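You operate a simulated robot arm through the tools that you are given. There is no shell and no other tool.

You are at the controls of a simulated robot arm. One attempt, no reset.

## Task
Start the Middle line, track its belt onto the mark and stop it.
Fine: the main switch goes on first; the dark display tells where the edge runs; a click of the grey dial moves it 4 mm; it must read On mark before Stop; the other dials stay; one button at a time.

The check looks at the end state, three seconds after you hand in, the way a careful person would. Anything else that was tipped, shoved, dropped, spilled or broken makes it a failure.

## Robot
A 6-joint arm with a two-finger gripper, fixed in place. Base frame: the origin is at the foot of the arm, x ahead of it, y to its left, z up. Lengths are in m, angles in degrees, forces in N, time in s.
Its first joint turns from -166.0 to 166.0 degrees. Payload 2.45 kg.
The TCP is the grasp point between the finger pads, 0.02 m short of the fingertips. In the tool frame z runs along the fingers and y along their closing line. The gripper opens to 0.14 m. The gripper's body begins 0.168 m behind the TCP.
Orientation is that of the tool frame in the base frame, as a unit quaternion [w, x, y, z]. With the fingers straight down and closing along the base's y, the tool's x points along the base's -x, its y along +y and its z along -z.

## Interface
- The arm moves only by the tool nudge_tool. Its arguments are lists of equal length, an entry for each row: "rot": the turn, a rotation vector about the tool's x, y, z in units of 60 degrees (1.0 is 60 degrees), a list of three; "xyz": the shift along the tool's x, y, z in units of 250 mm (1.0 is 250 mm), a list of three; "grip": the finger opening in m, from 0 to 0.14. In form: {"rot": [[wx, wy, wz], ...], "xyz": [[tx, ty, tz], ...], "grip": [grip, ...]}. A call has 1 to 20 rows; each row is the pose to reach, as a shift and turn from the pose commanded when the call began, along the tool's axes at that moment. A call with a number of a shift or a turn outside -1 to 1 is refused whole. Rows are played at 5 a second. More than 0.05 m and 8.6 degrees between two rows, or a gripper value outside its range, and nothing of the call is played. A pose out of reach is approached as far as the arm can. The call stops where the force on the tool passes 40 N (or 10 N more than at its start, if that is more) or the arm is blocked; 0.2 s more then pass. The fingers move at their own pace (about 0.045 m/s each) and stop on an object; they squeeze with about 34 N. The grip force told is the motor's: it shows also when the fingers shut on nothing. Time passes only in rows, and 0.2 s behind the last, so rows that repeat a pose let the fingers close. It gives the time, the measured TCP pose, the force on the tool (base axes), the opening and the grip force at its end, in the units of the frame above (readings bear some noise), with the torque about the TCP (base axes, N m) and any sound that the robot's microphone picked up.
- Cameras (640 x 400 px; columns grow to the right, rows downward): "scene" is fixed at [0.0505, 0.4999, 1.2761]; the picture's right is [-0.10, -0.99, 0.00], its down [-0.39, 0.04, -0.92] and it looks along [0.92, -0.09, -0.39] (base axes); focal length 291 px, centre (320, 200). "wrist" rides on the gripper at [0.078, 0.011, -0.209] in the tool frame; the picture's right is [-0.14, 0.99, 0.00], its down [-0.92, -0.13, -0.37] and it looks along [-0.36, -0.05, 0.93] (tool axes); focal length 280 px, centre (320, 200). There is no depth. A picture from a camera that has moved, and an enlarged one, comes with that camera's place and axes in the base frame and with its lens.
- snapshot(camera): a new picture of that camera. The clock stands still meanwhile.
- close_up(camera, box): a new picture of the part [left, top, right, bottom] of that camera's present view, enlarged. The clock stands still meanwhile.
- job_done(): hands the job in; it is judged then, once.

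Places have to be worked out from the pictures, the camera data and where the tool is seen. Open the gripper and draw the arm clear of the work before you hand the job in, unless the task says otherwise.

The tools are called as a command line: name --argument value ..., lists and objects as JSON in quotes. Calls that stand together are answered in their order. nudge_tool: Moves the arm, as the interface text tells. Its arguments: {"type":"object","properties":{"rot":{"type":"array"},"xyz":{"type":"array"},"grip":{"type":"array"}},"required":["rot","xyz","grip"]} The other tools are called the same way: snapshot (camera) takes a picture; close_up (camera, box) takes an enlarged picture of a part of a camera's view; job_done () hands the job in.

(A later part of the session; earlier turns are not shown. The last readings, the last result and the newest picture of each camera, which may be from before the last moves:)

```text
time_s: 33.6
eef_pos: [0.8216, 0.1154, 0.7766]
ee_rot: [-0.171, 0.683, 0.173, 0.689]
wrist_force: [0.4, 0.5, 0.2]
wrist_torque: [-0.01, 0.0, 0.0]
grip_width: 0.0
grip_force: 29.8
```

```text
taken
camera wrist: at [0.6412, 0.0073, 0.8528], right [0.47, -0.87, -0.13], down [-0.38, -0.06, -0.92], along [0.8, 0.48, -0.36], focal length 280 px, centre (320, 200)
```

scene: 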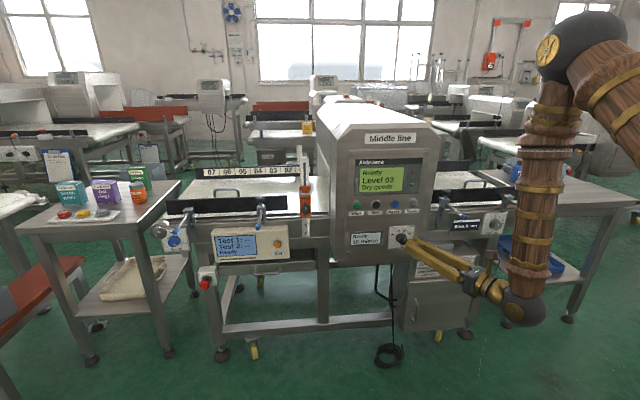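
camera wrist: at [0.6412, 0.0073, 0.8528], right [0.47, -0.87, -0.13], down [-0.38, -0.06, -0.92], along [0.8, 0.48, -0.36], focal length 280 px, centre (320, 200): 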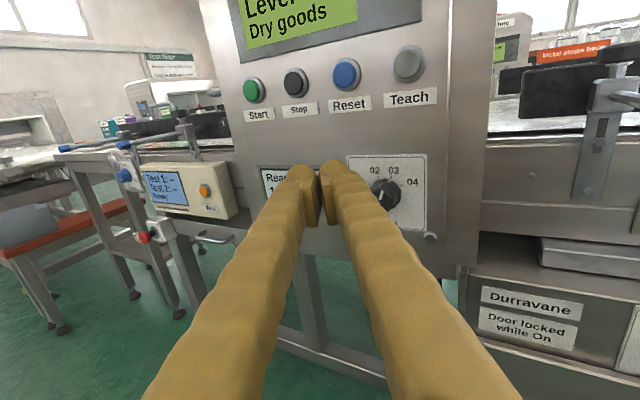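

In reach, yaw 28°. From both cameras Start is ≈ (0.955, 0.277, 0.864), Stop ≈ (0.953, 0.208, 0.864). I move the closed fingertips to about 5 cm in front of Start.

nudge_tool --rot '[[0, 0, 0], [0, 0, 0], [0, 0, 0], [0, 0, 0], [0, 0, 0]]' --xyz '[[0.1, -0.087, 0.07], [0.2, -0.175, 0.17], [0.3, -0.262, 0.29], [0.35, -0.35, 0.41], [0.35, -0.437, 0.532]]' --grip '[0, 0, 0, 0, 0]'

snapshot --camera "scene"

snapshot --camera "wrist"

```text
time_s: 34.8
eef_pos: [0.887, 0.2747, 0.863]
ee_rot: [-0.17, 0.683, 0.171, 0.689]
wrist_force: [0.5, 0.2, -0.1]
wrist_torque: [0.02, -0.01, -0.01]
grip_width: 0.0001
grip_force: 29.6
```

```text
taken
```

scene: 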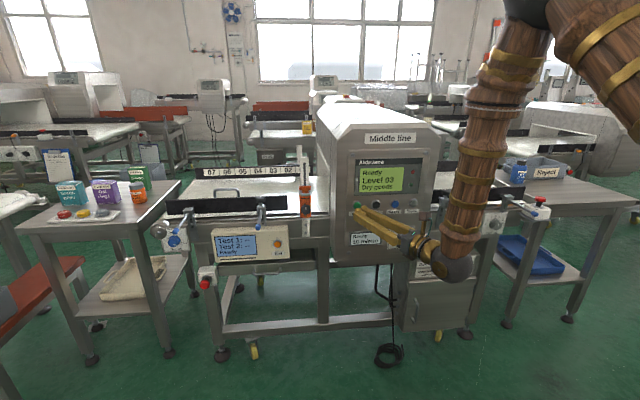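

```text
taken
camera wrist: at [0.7066, 0.1664, 0.9399], right [0.47, -0.87, -0.13], down [-0.38, -0.06, -0.92], along [0.8, 0.48, -0.36], focal length 280 px, centre (320, 200)
```

wrist: 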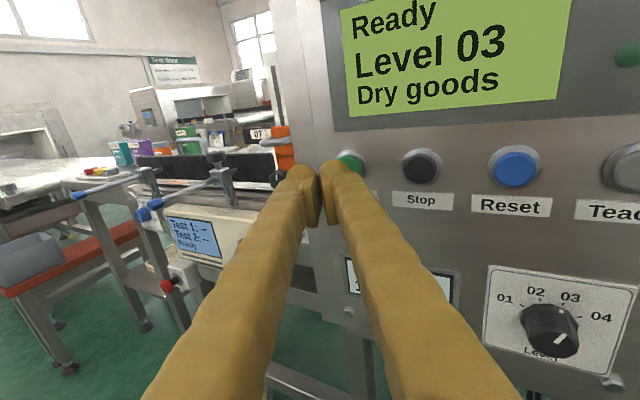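

I check the fingertip's alignment to the Start button in a scene close-up before pressing.

close_up --camera "scene" --box '[330, 185, 430, 255]'

close_up --camera "wrist" --box '[270, 110, 470, 235]'

```text
5.71 times, centred on (380, 220) of scene
camera zoom: at [0.0505, 0.4999, 1.2761], right [-0.1, -0.99, 0.0], down [-0.39, 0.04, -0.92], along [0.92, -0.09, -0.39], focal length 1662 px, centre (-23, 86)
```

zoom: 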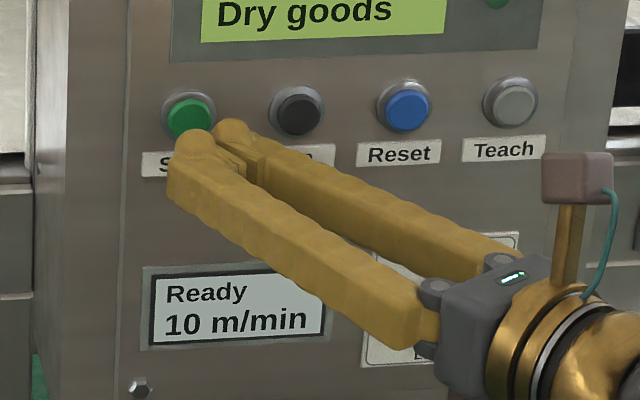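

```text
3.20 times, centred on (370, 172) of wrist
camera zoom: at [0.7066, 0.1664, 0.9399], right [0.47, -0.87, -0.13], down [-0.38, -0.06, -0.92], along [0.8, 0.48, -0.36], focal length 897 px, centre (160, 288)
```

zoom: 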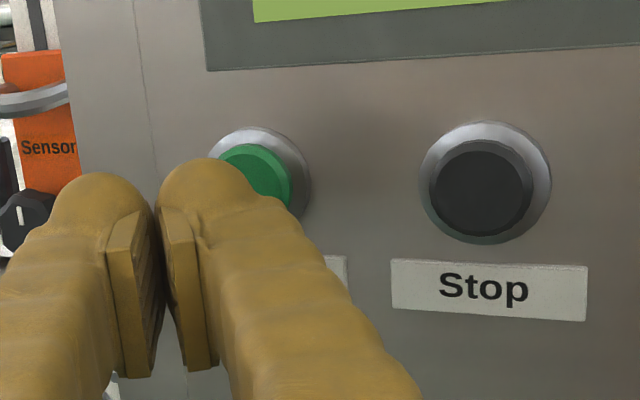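

The right fingertip lines up with Start when carried straight along +x (about 45 mm to contact). I advance along base +x (2 mm up) to just before contact.

nudge_tool --rot '[[0, 0, 0], [0, 0, 0], [0, 0, 0]]' --xyz '[[0.004, 0.0378, 0.0706], [0.008, 0.066, 0.1235], [0.008, 0.0755, 0.1411]]' --grip '[0, 0, 0]'

close_up --camera "scene" --box '[330, 185, 430, 255]'

close_up --camera "wrist" --box '[270, 110, 470, 235]'

```text
time_s: 35.6
eef_pos: [0.9258, 0.2736, 0.8649]
ee_rot: [-0.17, 0.684, 0.172, 0.688]
wrist_force: [-0.5, -0.3, 0.2]
wrist_torque: [0.04, 0.03, 0.03]
grip_width: 0.0
grip_force: 29.8
```

```text
5.71 times, centred on (380, 220) of scene
camera zoom: at [0.0505, 0.4999, 1.2761], right [-0.1, -0.99, 0.0], down [-0.39, 0.04, -0.92], along [0.92, -0.09, -0.39], focal length 1662 px, centre (-23, 86)
```

zoom: 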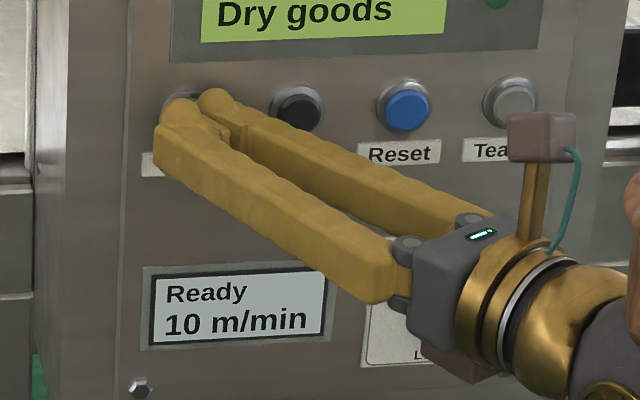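

```text
3.20 times, centred on (370, 172) of wrist
camera zoom: at [0.7463, 0.1663, 0.9419], right [0.47, -0.87, -0.13], down [-0.38, -0.06, -0.92], along [0.8, 0.48, -0.36], focal length 897 px, centre (160, 288)
```

zoom: 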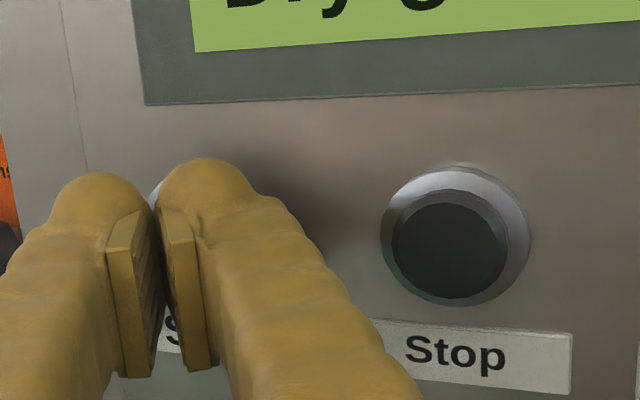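

Just short of contact, no force yet. By the kinematics the right fingertip is ~6 mm before the button centre; I press on in 2 mm steps.

nudge_tool --rot '[[0, 0, 0], [0, 0, 0], [0, 0, 0], [0, 0, 0]]' --xyz '[[0, 0.0038, 0.0071], [0, 0.0076, 0.0141], [0, 0.0113, 0.0212], [0, 0.0151, 0.0282]]' --grip '[0, 0, 0, 0]'

close_up --camera "scene" --box '[340, 120, 520, 260]'

```text
time_s: 36.6
eef_pos: [0.9339, 0.2738, 0.8646]
ee_rot: [-0.17, 0.685, 0.171, 0.688]
wrist_force: [-15.8, -5.1, -1.7]
wrist_torque: [0.0, 0.12, -0.18]
grip_width: 0.0
grip_force: 29.7
heard: click
```

```text
2.86 times, centred on (430, 190) of scene
camera zoom: at [0.0505, 0.4999, 1.2761], right [-0.1, -0.99, 0.0], down [-0.39, 0.04, -0.92], along [0.92, -0.09, -0.39], focal length 831 px, centre (6, 229)
```

zoom: 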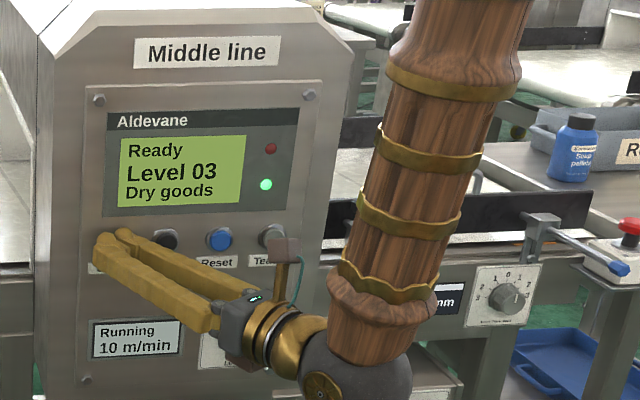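

A click was heard, the lamp is green and the small display says Running. I back off straight along −x.

nudge_tool --rot '[[0, 0, 0], [0, 0, 0], [0, 0, 0]]' --xyz '[[0, -0.038, -0.0706], [0, -0.076, -0.1411], [0, -0.113, -0.2117]]' --grip '[0, 0, 0]'

close_up --camera "scene" --box '[340, 120, 520, 260]'

snapshot --camera "wrist"

```text
time_s: 37.4
eef_pos: [0.8743, 0.273, 0.8646]
ee_rot: [-0.171, 0.683, 0.173, 0.689]
wrist_force: [-1.0, 0.3, -0.1]
wrist_torque: [-0.01, -0.01, -0.01]
grip_width: 0.0001
grip_force: 29.1
```

```text
2.86 times, centred on (430, 190) of scene
camera zoom: at [0.0505, 0.4999, 1.2761], right [-0.1, -0.99, 0.0], down [-0.39, 0.04, -0.92], along [0.92, -0.09, -0.39], focal length 831 px, centre (6, 229)
```

zoom: 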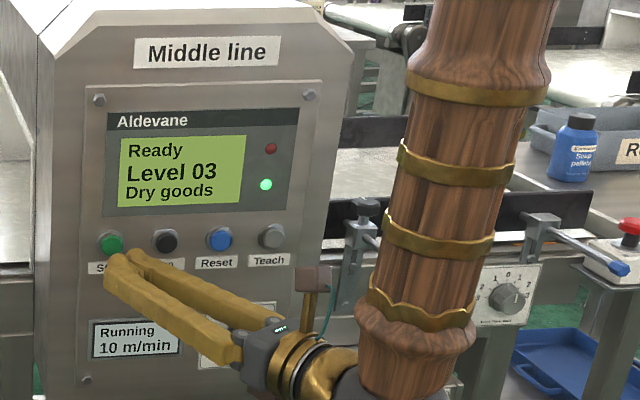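

```text
taken
camera wrist: at [0.6941, 0.1654, 0.9417], right [0.47, -0.87, -0.13], down [-0.38, -0.06, -0.92], along [0.8, 0.48, -0.36], focal length 280 px, centre (320, 200)
```

wrist: 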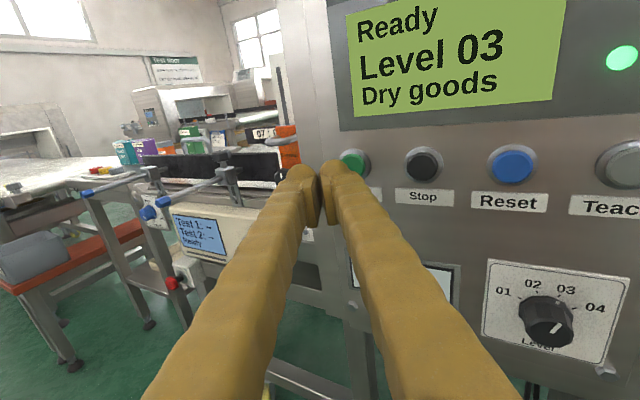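

Line is running. Now I travel back, right and down in front of the machine toward the grey dial, keeping clear of the panel and rods.

nudge_tool --rot '[[0, 0, 0], [0, 0, 0], [0, 0, 0], [0, 0, 0], [0, 0, 0], [0, 0, 0], [0, 0, 0]]' --xyz '[[-0.04, 0.08, -0.13], [-0.1, 0.2, -0.22], [-0.18, 0.32, -0.31], [-0.26, 0.44, -0.4], [-0.33, 0.56, -0.48], [-0.4, 0.67, -0.56], [-0.46, 0.763, -0.635]]' --grip '[0, 0, 0, 0, 0, 0, 0]'

```text
time_s: 39.0
eef_pos: [0.8248, 0.0307, 0.7496]
ee_rot: [-0.171, 0.683, 0.173, 0.688]
wrist_force: [0.1, -0.3, 0.2]
wrist_torque: [0.0, 0.02, -0.03]
grip_width: 0.0001
grip_force: 29.6
```

Good. Next leg: right to y≈−0.20 while yawing back to straight ahead and opening the fingers.

nudge_tool --rot '[[-0.067, 0, 0], [-0.134, 0, 0], [-0.201, 0, 0], [-0.268, 0, 0], [-0.335, 0, 0], [-0.402, 0, 0], [-0.469, 0, 0]]' --xyz '[[-0.03, 0.12, -0.055], [-0.06, 0.24, -0.11], [-0.09, 0.36, -0.165], [-0.12, 0.48, -0.22], [-0.15, 0.6, -0.273], [-0.18, 0.72, -0.327], [-0.2, 0.84, -0.382]]' --grip '[0.02, 0.04, 0.06, 0.07, 0.07, 0.07, 0.07]'

snapshot --camera "wrist"

snapshot --camera "scene"

```text
time_s: 40.6
eef_pos: [0.8403, -0.2021, 0.6997]
ee_rot: [0.002, 0.705, -0.002, 0.71]
wrist_force: [-0.4, 0.6, 0.8]
wrist_torque: [0.01, 0.02, 0.01]
grip_width: 0.0702
grip_force: 0.1
```

```text
taken
camera wrist: at [0.6293, -0.2106, 0.7762], right [0.0, -0.99, -0.14], down [-0.36, 0.13, -0.92], along [0.93, 0.05, -0.36], focal length 280 px, centre (320, 200)
```

wrist: 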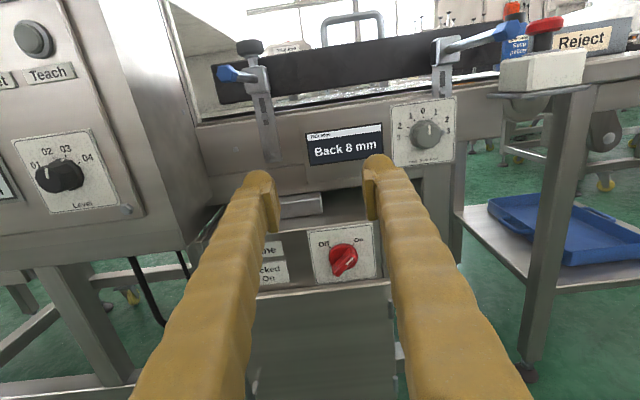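

```text
taken
```

scene: 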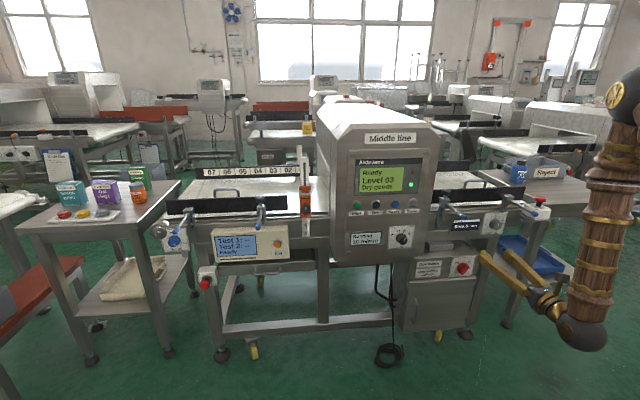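

"Back 8 mm" still shown while running. I move right to line up in front of the dial at y≈−0.367, z≈0.69, staying back at x≈0.85.

nudge_tool --rot '[[0, 0, 0], [0, 0, 0], [0, 0, 0], [0, 0, 0]]' --xyz '[[-0.01, 0.166, 0], [-0.02, 0.332, 0.0], [-0.03, 0.498, 0.0], [-0.04, 0.66, 0.04]]' --grip '[0.07, 0.07, 0.07, 0.07]'

snapshot --camera "wrist"

close_up --camera "wrist" --box '[210, 80, 410, 205]'

close_up --camera "scene" --box '[440, 190, 540, 260]'

```text
time_s: 41.6
eef_pos: [0.8497, -0.3663, 0.6895]
ee_rot: [0.001, 0.704, -0.001, 0.71]
wrist_force: [-0.8, 0.5, -0.5]
wrist_torque: [-0.01, -0.01, 0.01]
grip_width: 0.0701
grip_force: 0.0
```

```text
taken
camera wrist: at [0.6399, -0.3759, 0.7672], right [0.0, -0.99, -0.14], down [-0.36, 0.13, -0.92], along [0.93, 0.05, -0.36], focal length 280 px, centre (320, 200)
```

wrist: 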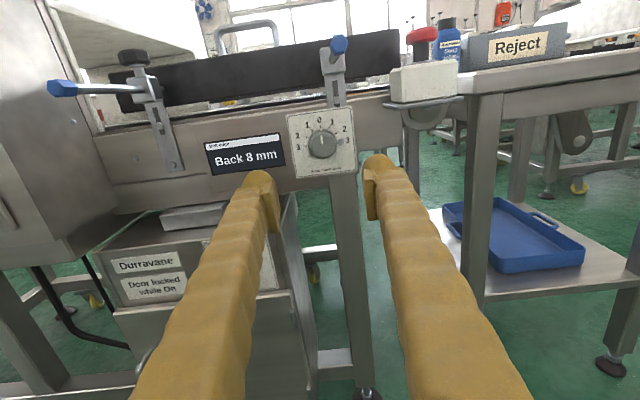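

```text
3.20 times, centred on (310, 142) of wrist
camera zoom: at [0.6399, -0.3759, 0.7672], right [0.0, -0.99, -0.14], down [-0.36, 0.13, -0.92], along [0.93, 0.05, -0.36], focal length 897 px, centre (352, 384)
```

zoom: 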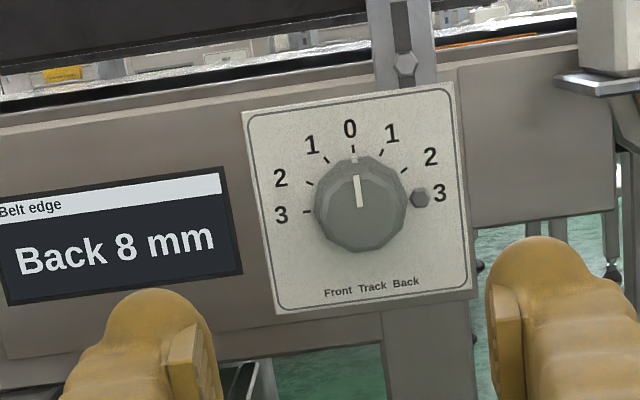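

```text
5.71 times, centred on (490, 225) of scene
camera zoom: at [0.0505, 0.4999, 1.2761], right [-0.1, -0.99, 0.0], down [-0.39, 0.04, -0.92], along [0.92, -0.09, -0.39], focal length 1662 px, centre (-651, 57)
```

zoom: 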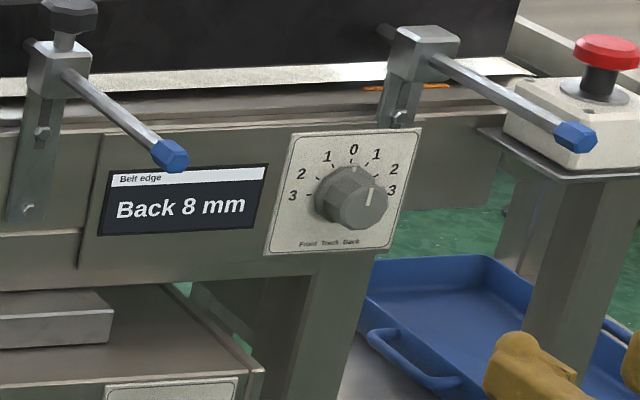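

The pointer is on 0, clicks are 30° apart, and there's a bolt right of the knob, so I'll grip with the fingers above and below. Knob axis ≈ (y −0.3697, z 0.689), face x≈1.077. I roll to 120° while moving forward 10 cm.

nudge_tool --rot '[[0, 0, -0.125], [0, 0, -0.25], [0, 0, -0.375], [0, 0, -0.5], [0, 0, -0.625], [0, 0, -0.75], [0, 0, -0.875], [0, 0, -1.0]]' --xyz '[[0, 0.002, 0.05], [0, 0.004, 0.1], [0, 0.006, 0.15], [0, 0.008, 0.2], [0, 0.01, 0.25], [0, 0.012, 0.3], [0, 0.014, 0.35], [0, 0.014, 0.4]]' --grip '[0.07, 0.07, 0.07, 0.07, 0.07, 0.06, 0.06, 0.06]'

snapshot --camera "wrist"

close_up --camera "wrist" --box '[220, 90, 420, 215]'

snapshot --camera "scene"

```text
time_s: 43.4
eef_pos: [0.9489, -0.369, 0.6897]
ee_rot: [0.355, 0.611, 0.352, 0.614]
wrist_force: [0.5, -0.4, -0.8]
wrist_torque: [-0.01, 0.0, 0.01]
grip_width: 0.0603
grip_force: 0.0
```

```text
taken
camera wrist: at [0.7393, -0.305, 0.737], right [-0.01, -0.61, 0.79], down [-0.37, -0.73, -0.57], along [0.93, -0.29, -0.22], focal length 280 px, centre (320, 200)
```

wrist: 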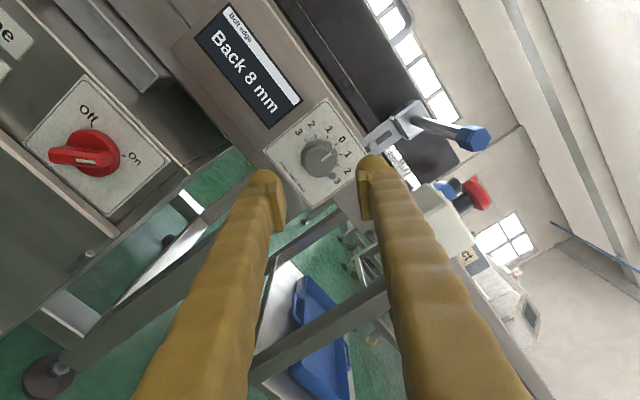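

```text
3.20 times, centred on (320, 152) of wrist
camera zoom: at [0.7393, -0.305, 0.737], right [-0.01, -0.61, 0.79], down [-0.37, -0.73, -0.57], along [0.93, -0.29, -0.22], focal length 897 px, centre (320, 352)
```

zoom: 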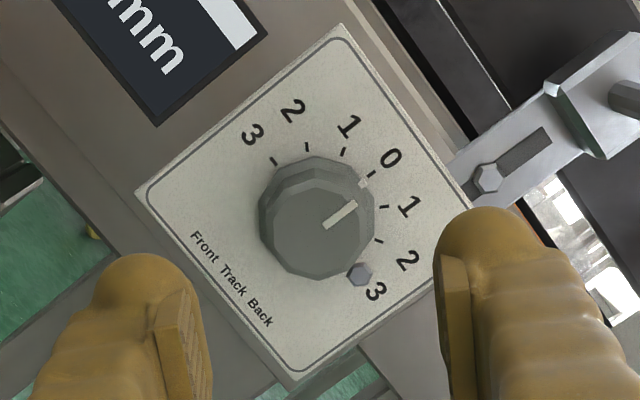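

```text
taken
```

scene: 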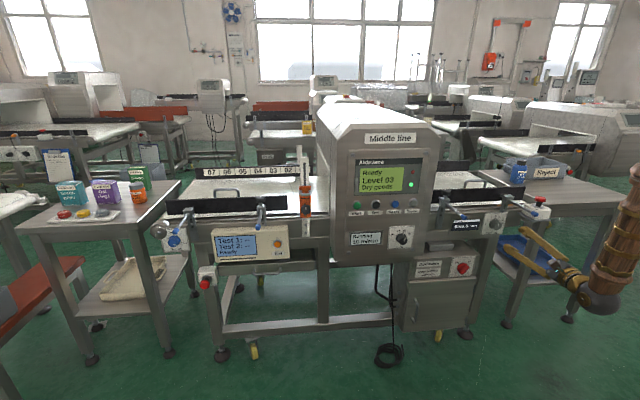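

The knob is centred between the fingers. I advance to x≈1.05 with 60 mm opening and check depth.

nudge_tool --rot '[[0, 0, 0], [0, 0, 0], [0, 0, 0], [0, 0, 0], [0, 0, 0]]' --xyz '[[0, 0, 0.09], [0, 0, 0.18], [0, 0, 0.27], [0, 0, 0.34], [0, 0, 0.404]]' --grip '[0.06, 0.06, 0.06, 0.06, 0.06]'

close_up --camera "wrist" --box '[220, 90, 420, 215]'

close_up --camera "scene" --box '[450, 190, 550, 260]'

```text
time_s: 44.6
eef_pos: [1.0496, -0.3698, 0.6916]
ee_rot: [0.355, 0.61, 0.352, 0.614]
wrist_force: [0.0, 0.0, 0.4]
wrist_torque: [0.01, 0.0, -0.02]
grip_width: 0.0601
grip_force: 0.0
```

```text
3.20 times, centred on (320, 152) of wrist
camera zoom: at [0.8407, -0.3059, 0.7386], right [-0.01, -0.61, 0.79], down [-0.37, -0.73, -0.57], along [0.93, -0.29, -0.22], focal length 897 px, centre (320, 352)
```

zoom: 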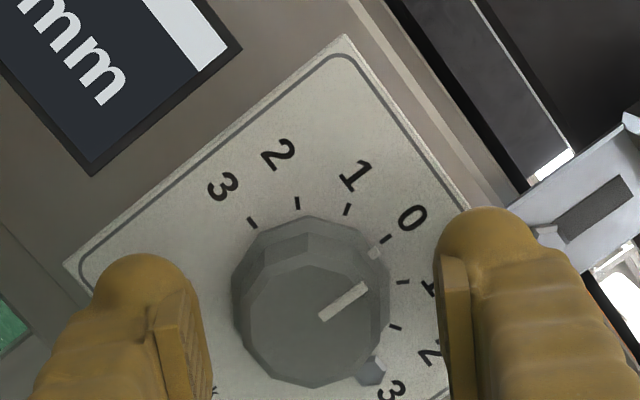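

```text
5.71 times, centred on (500, 225) of scene
camera zoom: at [0.0505, 0.4999, 1.2761], right [-0.1, -0.99, 0.0], down [-0.39, 0.04, -0.92], along [0.92, -0.09, -0.39], focal length 1662 px, centre (-709, 57)
```

zoom: 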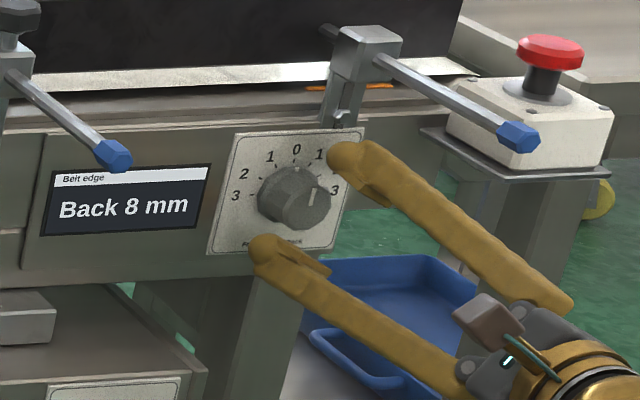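

The knob sits ~3 mm off toward tool −y; I correct that and creep forward 20 mm, watching force.

nudge_tool --rot '[[0, 0, 0], [0, 0, 0], [0, 0, 0], [0, 0, 0]]' --xyz '[[0.004, -0.012, 0], [0.004, -0.012, 0.03], [0.004, -0.012, 0.06], [0.004, -0.012, 0.084]]' --grip '[0.06, 0.06, 0.06, 0.06]'

close_up --camera "wrist" --box '[220, 90, 420, 215]'

close_up --camera "scene" --box '[450, 190, 550, 260]'

```text
time_s: 45.6
eef_pos: [1.0717, -0.3659, 0.6902]
ee_rot: [0.355, 0.611, 0.352, 0.614]
wrist_force: [0.1, 0.3, -0.1]
wrist_torque: [0.01, 0.0, -0.02]
grip_width: 0.0601
grip_force: 0.0
```

```text
3.20 times, centred on (320, 152) of wrist
camera zoom: at [0.8619, -0.3029, 0.7365], right [-0.01, -0.61, 0.79], down [-0.37, -0.73, -0.57], along [0.93, -0.29, -0.22], focal length 897 px, centre (320, 352)
```

zoom: 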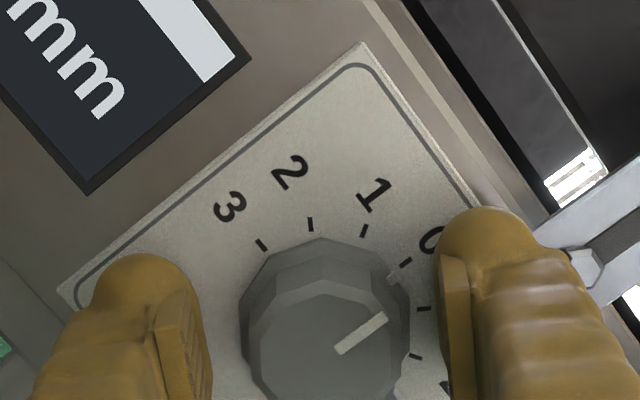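

```text
5.71 times, centred on (500, 225) of scene
camera zoom: at [0.0505, 0.4999, 1.2761], right [-0.1, -0.99, 0.0], down [-0.39, 0.04, -0.92], along [0.92, -0.09, -0.39], focal length 1662 px, centre (-709, 57)
```

zoom: 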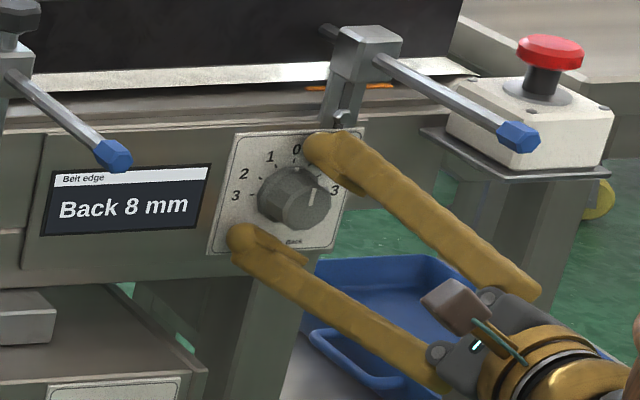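

Knob now centred between pads (212 vs 440, knob 242–410). I look at a lower part of the wrist view to judge depth.

close_up --camera "wrist" --box '[240, 140, 400, 240]'

```text
4.00 times, centred on (320, 190) of wrist
camera zoom: at [0.8619, -0.3029, 0.7365], right [-0.01, -0.61, 0.79], down [-0.37, -0.73, -0.57], along [0.93, -0.29, -0.22], focal length 1122 px, centre (320, 240)
```

zoom: 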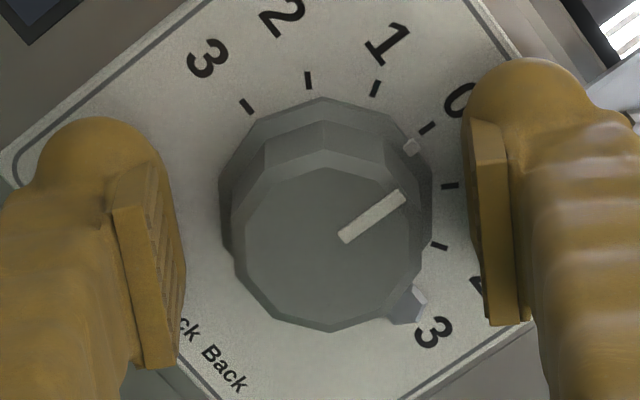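

The fingertips reach well past the knob's face (≈15 mm overlap) and clear the bolt. I close gently onto the knob.

nudge_tool --rot '[[0, 0, 0], [0, 0, 0], [0, 0, 0], [0, 0, 0]]' --xyz '[[0, 0, 0], [0, 0, 0], [0, 0, 0], [0, 0, 0]]' --grip '[0.05, 0.044, 0.04, 0.036]'

close_up --camera "wrist" --box '[240, 140, 400, 240]'

```text
time_s: 46.6
eef_pos: [1.0711, -0.3675, 0.6898]
ee_rot: [0.356, 0.61, 0.351, 0.614]
wrist_force: [-0.2, -1.9, 4.7]
wrist_torque: [-0.02, -0.04, -0.04]
grip_width: 0.0467
grip_force: 45.1
```

```text
4.00 times, centred on (320, 190) of wrist
camera zoom: at [0.8619, -0.3033, 0.7369], right [-0.01, -0.61, 0.79], down [-0.37, -0.73, -0.57], along [0.93, -0.29, -0.22], focal length 1122 px, centre (320, 240)
```

zoom: 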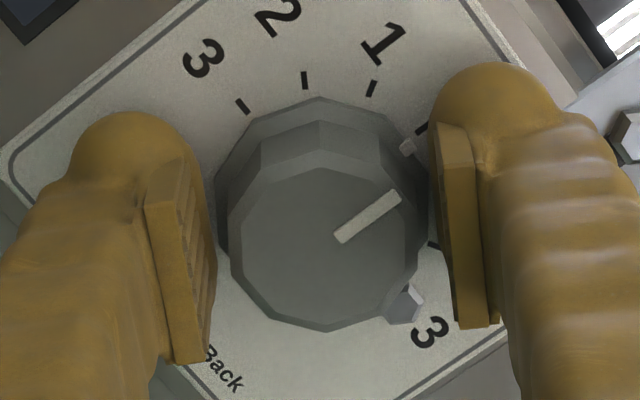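

Gripped at 46.7 mm with little side force. I turn one click (30°) counter-clockwise toward Front and read the display.

nudge_tool --rot '[[0, 0, -0.1], [0, 0, -0.2], [0, 0, -0.3], [0, 0, -0.4], [0, 0, -0.5]]' --xyz '[[0, 0, 0], [0, 0, 0], [0, 0, 0], [0, 0, 0], [0, 0, 0]]' --grip '[0.036, 0.036, 0.036, 0.036, 0.036]'

close_up --camera "wrist" --box '[240, 140, 400, 240]'

close_up --camera "scene" --box '[450, 190, 550, 260]'

```text
time_s: 47.9
eef_pos: [1.0713, -0.3654, 0.6881]
ee_rot: [0.502, 0.499, 0.499, 0.501]
wrist_force: [10.7, -4.8, -3.0]
wrist_torque: [0.02, 0.07, 0.05]
grip_width: 0.0463
grip_force: 45.0
stopped in row 5: the force on the tool passed its limit at 40 N (the readings are from after the stop); the commanded pose is now the measured one
```

```text
4.00 times, centred on (320, 190) of wrist
camera zoom: at [0.8615, -0.2868, 0.6979], right [-0.01, -0.14, 0.99], down [-0.37, -0.92, -0.13], along [0.93, -0.37, -0.05], focal length 1122 px, centre (320, 240)
```

zoom: 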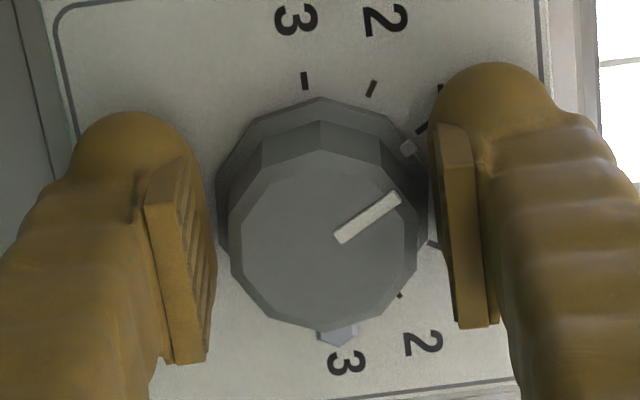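

```text
5.71 times, centred on (500, 225) of scene
camera zoom: at [0.0505, 0.4999, 1.2761], right [-0.1, -0.99, 0.0], down [-0.39, 0.04, -0.92], along [0.92, -0.09, -0.39], focal length 1662 px, centre (-709, 57)
```

zoom: 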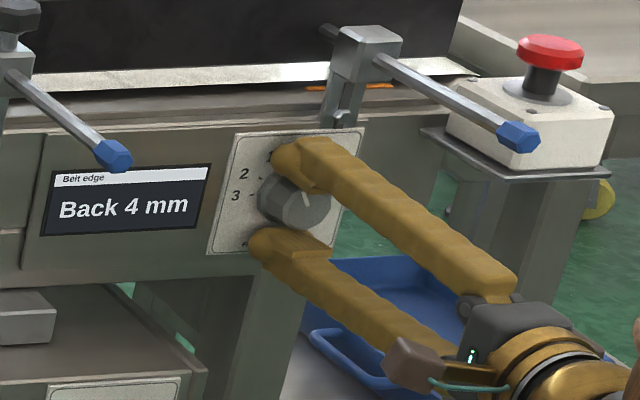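

One click took it to "Back 4 mm", so the direction is right. The force limit tripped at the click but readings are relaxed; I turn one more 30° click.

nudge_tool --rot '[[0, 0, -0.08], [0, 0, -0.17], [0, 0, -0.25], [0, 0, -0.33], [0, 0, -0.42], [0, 0, -0.5]]' --xyz '[[0, 0, 0], [0, 0, 0], [0, 0, 0], [0, 0, 0], [0, 0, 0], [0, 0, 0]]' --grip '[0.036, 0.036, 0.036, 0.036, 0.036, 0.036]'

close_up --camera "wrist" --box '[240, 140, 400, 240]'

close_up --camera "scene" --box '[450, 190, 550, 260]'

```text
time_s: 49.1
eef_pos: [1.0717, -0.3672, 0.6869]
ee_rot: [0.588, 0.394, 0.586, 0.394]
wrist_force: [14.1, -7.0, -5.4]
wrist_torque: [-0.01, 0.07, 0.04]
grip_width: 0.0464
grip_force: 45.0
stopped in row 5: the force on the tool passed its limit at 42 N (the readings are from after the stop); the commanded pose is now the measured one
```

```text
4.00 times, centred on (320, 190) of wrist
camera zoom: at [0.8616, -0.2886, 0.6665], right [0.0, 0.25, 0.97], down [-0.37, -0.9, 0.23], along [0.93, -0.36, 0.09], focal length 1122 px, centre (320, 240)
```

zoom: 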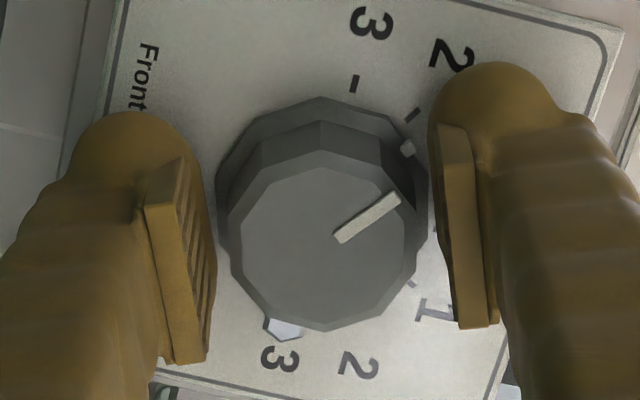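

```text
5.71 times, centred on (500, 225) of scene
camera zoom: at [0.0505, 0.4999, 1.2761], right [-0.1, -0.99, 0.0], down [-0.39, 0.04, -0.92], along [0.92, -0.09, -0.39], focal length 1662 px, centre (-709, 57)
```

zoom: 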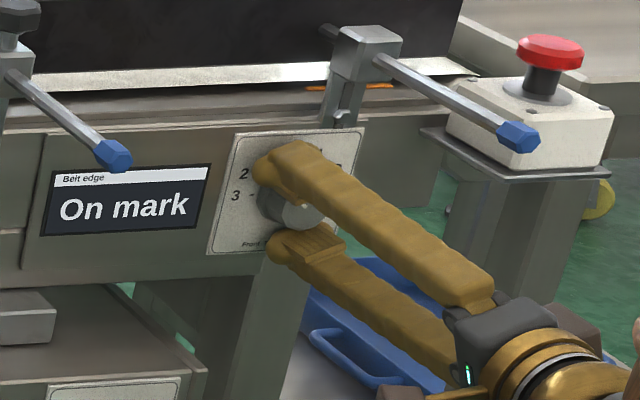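

It reads "On mark". The turn stopped ~7° short of the full click, so I nudge the remaining few degrees to seat the pointer squarely on 2.

nudge_tool --rot '[[0, 0, -0.04], [0, 0, -0.08], [0, 0, -0.115]]' --xyz '[[0, 0, 0], [0, 0, 0], [0, 0, 0]]' --grip '[0.036, 0.036, 0.036]'

close_up --camera "wrist" --box '[240, 140, 400, 240]'

close_up --camera "scene" --box '[450, 190, 550, 260]'

```text
time_s: 49.9
eef_pos: [1.0712, -0.3671, 0.6861]
ee_rot: [0.611, 0.359, 0.609, 0.358]
wrist_force: [20.4, -12.2, -14.0]
wrist_torque: [0.03, 0.22, 0.02]
grip_width: 0.0463
grip_force: 45.2
```

```text
4.00 times, centred on (320, 190) of wrist
camera zoom: at [0.8616, -0.2916, 0.6571], right [0.0, 0.36, 0.93], down [-0.37, -0.87, 0.34], along [0.93, -0.35, 0.14], focal length 1122 px, centre (320, 240)
```

zoom: 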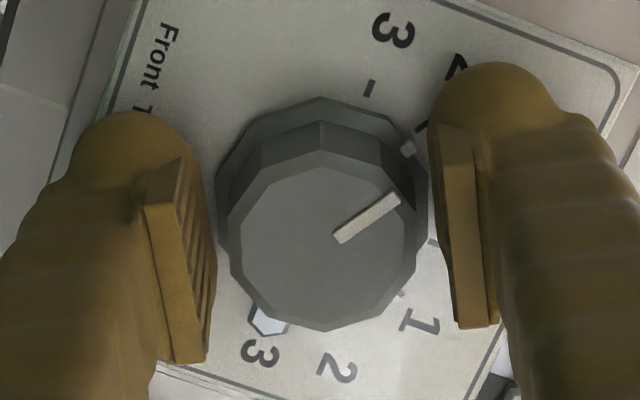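

```text
5.71 times, centred on (500, 225) of scene
camera zoom: at [0.0505, 0.4999, 1.2761], right [-0.1, -0.99, 0.0], down [-0.39, 0.04, -0.92], along [0.92, -0.09, -0.39], focal length 1662 px, centre (-709, 57)
```

zoom: 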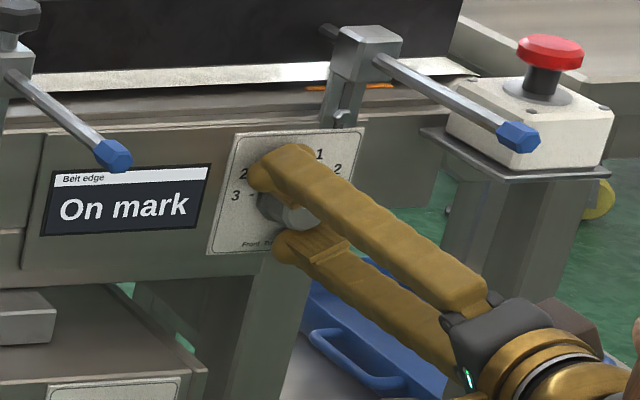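

Pointer is on 2 and the display reads "On mark". I open the fingers to release and check, then back straight out.

nudge_tool --rot '[[0, 0, 0], [0, 0, 0], [0, 0, 0]]' --xyz '[[0, 0, 0], [0, 0, 0], [0, 0, 0]]' --grip '[0.06, 0.06, 0.06]'

close_up --camera "wrist" --box '[240, 140, 400, 240]'

```text
time_s: 50.7
eef_pos: [1.0717, -0.3654, 0.6871]
ee_rot: [0.611, 0.358, 0.608, 0.359]
wrist_force: [-0.3, -0.6, 0.0]
wrist_torque: [-0.01, 0.0, 0.03]
grip_width: 0.0601
grip_force: 0.1
```

```text
4.00 times, centred on (320, 190) of wrist
camera zoom: at [0.8616, -0.2913, 0.6578], right [0.0, 0.36, 0.93], down [-0.37, -0.87, 0.34], along [0.93, -0.35, 0.14], focal length 1122 px, centre (320, 240)
```

zoom: 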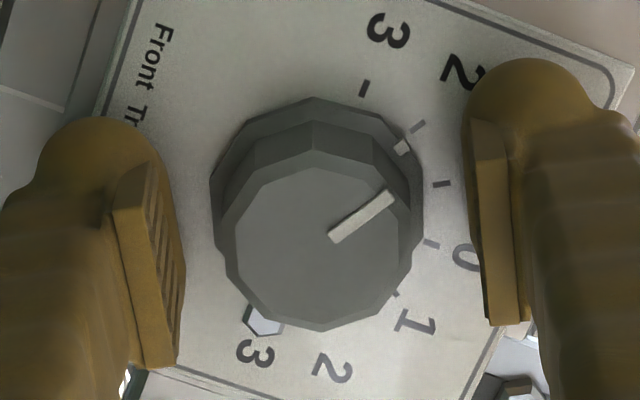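

Knob pointer sits at tick 2 (Front), released cleanly with no force. I retreat straight back 17 cm.

nudge_tool --rot '[[0, 0, 0], [0, 0, 0], [0, 0, 0], [0, 0, 0], [0, 0, 0]]' --xyz '[[0, 0, -0.1], [0, 0, -0.25], [0, 0, -0.41], [0, 0, -0.58], [0, 0, -0.75]]' --grip '[0.06, 0.06, 0.06, 0.06, 0.06]'

close_up --camera "scene" --box '[340, 150, 540, 290]'

```text
time_s: 51.9
eef_pos: [0.8842, -0.3652, 0.6861]
ee_rot: [0.611, 0.357, 0.609, 0.358]
wrist_force: [-0.2, 0.0, 0.3]
wrist_torque: [0.01, 0.03, 0.0]
grip_width: 0.0599
grip_force: 0.0
```

```text
2.86 times, centred on (440, 220) of scene
camera zoom: at [0.0505, 0.4999, 1.2761], right [-0.1, -0.99, 0.0], down [-0.39, 0.04, -0.92], along [0.92, -0.09, -0.39], focal length 831 px, centre (-23, 143)
```

zoom: 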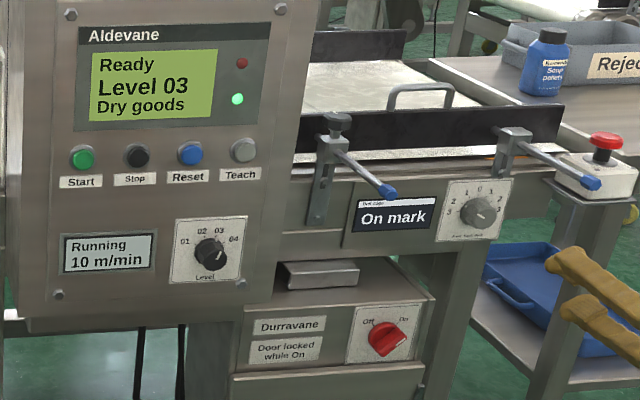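

Still "On mark" and Running after release. I roll back toward 180° in two steps while closing the fingers, ready to press Stop.

nudge_tool --rot '[[0, 0, 0.125], [0, 0, 0.25], [0, 0, 0.375], [0, 0, 0.5], [0, 0, 0.625], [0, 0, 0.75], [0, 0, 0.875], [0, 0, 0.995]]' --xyz '[[0, 0, -0.02], [0, 0, -0.04], [0, 0, -0.06], [0, 0, -0.08], [0, 0, -0.1], [0, 0, -0.12], [0, 0, -0.14], [0, 0, -0.16]]' --grip '[0.05, 0.04, 0.03, 0.02, 0.01, 0, 0, 0]'

nudge_tool --rot '[[0, 0, 0.125], [0, 0, 0.25], [0, 0, 0.375], [0, 0, 0.5], [0, 0, 0.625], [0, 0, 0.75], [0, 0, 0.875], [0, 0, 0.995]]' --xyz '[[0, 0, 0], [0, 0, 0], [0, 0, 0], [0, 0, 0], [0, 0, 0], [0, 0, 0], [0, 0, 0], [0, 0, 0]]' --grip '[0, 0, 0, 0, 0, 0, 0, 0]'

```text
time_s: 53.7
eef_pos: [0.8428, -0.3656, 0.6874]
ee_rot: [0.351, 0.614, 0.349, 0.615]
wrist_force: [0.1, -0.5, 0.3]
wrist_torque: [-0.01, -0.02, -0.02]
grip_width: 0.0
grip_force: 29.7
```

```text
time_s: 55.5
eef_pos: [0.8423, -0.3661, 0.6863]
ee_rot: [-0.002, 0.706, -0.003, 0.708]
wrist_force: [0.6, -0.2, 0.0]
wrist_torque: [0.0, -0.01, -0.02]
grip_width: 0.0001
grip_force: 29.1
```

Roll is at 180°. I travel left at x≈0.82 while yawing left 20°.

nudge_tool --rot '[[0.048, 0, 0], [0.095, 0, 0], [0.143, 0, 0], [0.19, 0, 0], [0.238, 0, 0], [0.286, 0, 0], [0.333, 0, 0]]' --xyz '[[0.01, -0.14, -0.02], [0.02, -0.28, -0.04], [0.03, -0.42, -0.06], [0.04, -0.56, -0.08], [0.05, -0.7, -0.08], [0.06, -0.84, -0.08], [0.08, -0.98, -0.08]]' --grip '[0, 0, 0, 0, 0, 0, 0]'

```text
time_s: 57.1
eef_pos: [0.8229, -0.121, 0.7077]
ee_rot: [-0.124, 0.695, 0.122, 0.697]
wrist_force: [-0.8, -0.1, 0.6]
wrist_torque: [0.01, -0.01, 0.04]
grip_width: 0.0002
grip_force: 29.3
```

Good. Next leg up and left, to about (0.83, 0.10, 0.79), with yaw to 28°.

nudge_tool --rot '[[0.023, 0, 0], [0.046, 0, 0], [0.069, 0, 0], [0.092, 0, 0], [0.115, 0, 0], [0.136, 0, 0]]' --xyz '[[0.055, -0.137, 0.055], [0.11, -0.274, 0.11], [0.165, -0.41, 0.165], [0.22, -0.547, 0.22], [0.275, -0.684, 0.274], [0.328, -0.821, 0.329]]' --grip '[0, 0, 0, 0, 0, 0]'

```text
time_s: 58.5
eef_pos: [0.8314, 0.1015, 0.7911]
ee_rot: [-0.172, 0.685, 0.169, 0.687]
wrist_force: [-0.4, 0.8, 0.1]
wrist_torque: [0.0, 0.02, -0.02]
grip_width: 0.0001
grip_force: 28.9
```

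Now to the pre-press point in front of Stop: TCP ≈ (0.88, 0.2065, 0.865).

nudge_tool --rot '[[0, 0, 0], [0, 0, 0], [0, 0, 0], [0, 0, 0]]' --xyz '[[0.1, -0.07, 0.08], [0.18, -0.14, 0.18], [0.25, -0.21, 0.28], [0.296, -0.279, 0.37]]' --grip '[0, 0, 0, 0]'

close_up --camera "wrist" --box '[240, 100, 480, 250]'

close_up --camera "scene" --box '[330, 185, 430, 255]'

```text
time_s: 59.5
eef_pos: [0.8803, 0.2045, 0.8648]
ee_rot: [-0.172, 0.685, 0.17, 0.687]
wrist_force: [0.1, 0.3, 0.1]
wrist_torque: [-0.02, 0.01, 0.01]
grip_width: 0.0
grip_force: 29.7
```

```text
2.67 times, centred on (360, 175) of wrist
camera zoom: at [0.7, 0.0973, 0.9418], right [0.46, -0.87, -0.14], down [-0.38, -0.06, -0.92], along [0.8, 0.48, -0.36], focal length 748 px, centre (213, 267)
```

zoom: 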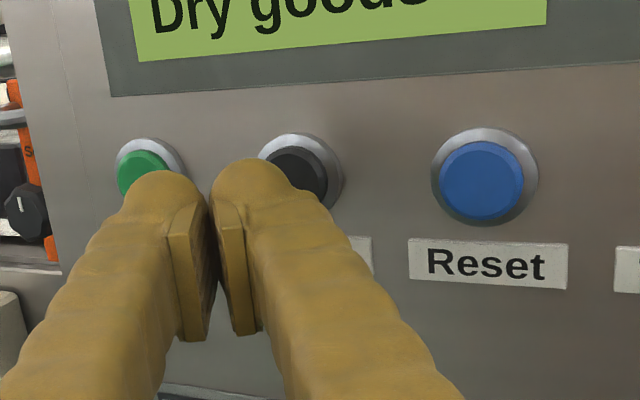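

```text
5.71 times, centred on (380, 220) of scene
camera zoom: at [0.0505, 0.4999, 1.2761], right [-0.1, -0.99, 0.0], down [-0.39, 0.04, -0.92], along [0.92, -0.09, -0.39], focal length 1662 px, centre (-23, 86)
```

zoom: 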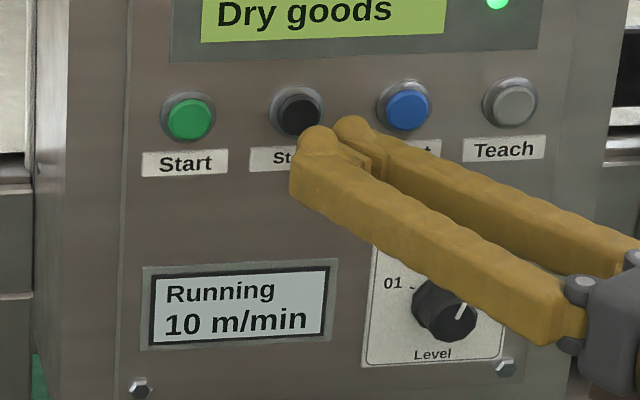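

Stop is at ≈ (0.955, 0.2075, 0.867); I need 3 mm left and 2 mm up. Before pressing, I check the belt-edge display once more.

snapshot --camera "scene"

close_up --camera "scene" --box '[430, 190, 530, 260]'

```text
taken
```

scene: 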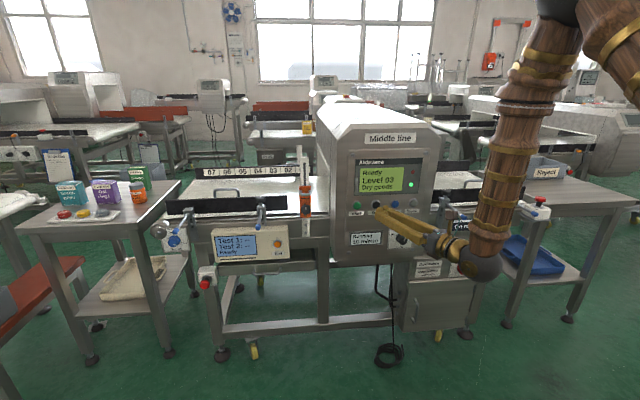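

```text
5.71 times, centred on (480, 225) of scene
camera zoom: at [0.0505, 0.4999, 1.2761], right [-0.1, -0.99, 0.0], down [-0.39, 0.04, -0.92], along [0.92, -0.09, -0.39], focal length 1662 px, centre (-594, 57)
```

zoom: 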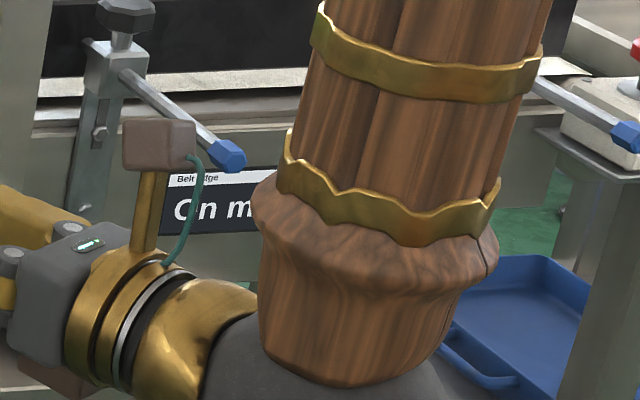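

Still "On mark". I make the small correction and press Stop straight along +x.

nudge_tool --rot '[[0, 0, 0], [0, 0, 0], [0, 0, 0], [0, 0, 0], [0, 0, 0], [0, 0, 0], [0, 0, 0]]' --xyz '[[0.008, 0.0272, 0.0763], [0.008, 0.0649, 0.1468], [0.008, 0.0762, 0.168], [0.008, 0.08, 0.175], [0.008, 0.0838, 0.1821], [0.008, 0.0876, 0.1892], [0.008, 0.0914, 0.1962]]' --grip '[0, 0, 0, 0, 0, 0, 0]'

close_up --camera "scene" --box '[330, 150, 430, 255]'

```text
time_s: 61.1
eef_pos: [0.9332, 0.2084, 0.8685]
ee_rot: [-0.172, 0.685, 0.169, 0.688]
wrist_force: [-13.2, -3.4, 1.9]
wrist_torque: [-0.03, -0.05, -0.16]
grip_width: 0.0
grip_force: 29.2
heard: click
```

```text
3.81 times, centred on (380, 202) of scene
camera zoom: at [0.0505, 0.4999, 1.2761], right [-0.1, -0.99, 0.0], down [-0.39, 0.04, -0.92], along [0.92, -0.09, -0.39], focal length 1108 px, centre (91, 190)
```

zoom: 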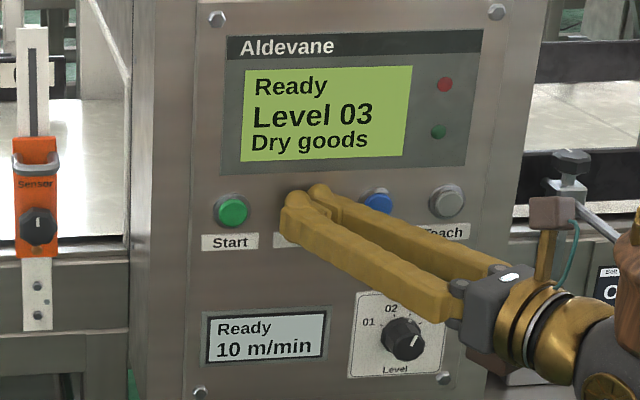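

A click, the green lamp went off and the display reads Ready – the line has stopped. I back off straight along −x.

nudge_tool --rot '[[0, 0, 0], [0, 0, 0], [0, 0, 0], [0, 0, 0]]' --xyz '[[0, -0.038, -0.0706], [0, -0.094, -0.176], [0, -0.151, -0.282], [0, -0.208, -0.388]]' --grip '[0, 0, 0, 0]'

snapshot --camera "scene"

```text
time_s: 62.1
eef_pos: [0.8236, 0.2084, 0.8666]
ee_rot: [-0.172, 0.685, 0.17, 0.687]
wrist_force: [-0.3, -0.7, -0.4]
wrist_torque: [-0.01, 0.01, 0.0]
grip_width: 0.0
grip_force: 29.5
```

```text
taken
```

scene: 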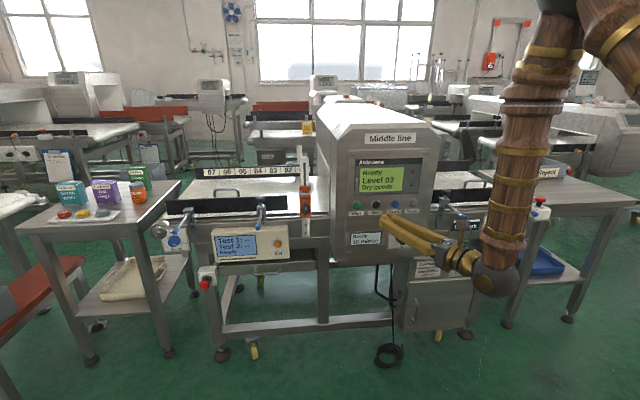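

Now I draw the arm clear: back, right and up, and open the gripper.

nudge_tool --rot '[[0, 0, 0], [0, 0, 0], [0, 0, 0], [0, 0, 0], [0, 0, 0], [0, 0, 0]]' --xyz '[[0.1, 0.08, -0.06], [0.2, 0.2, -0.12], [0.3, 0.34, -0.18], [0.4, 0.48, -0.24], [0.5, 0.6, -0.28], [0.6, 0.72, -0.32]]' --grip '[0.0, 0.02, 0.05, 0.08, 0.1, 0.1]'

snapshot --camera "scene"

```text
time_s: 63.5
eef_pos: [0.8374, 0.0091, 1.0161]
ee_rot: [-0.173, 0.685, 0.17, 0.687]
wrist_force: [0.3, -0.2, -0.2]
wrist_torque: [-0.04, -0.01, 0.02]
grip_width: 0.1004
grip_force: 0.4
```

```text
taken
```

scene: 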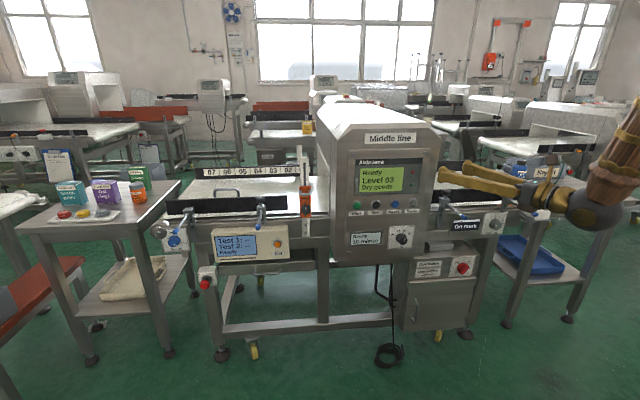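

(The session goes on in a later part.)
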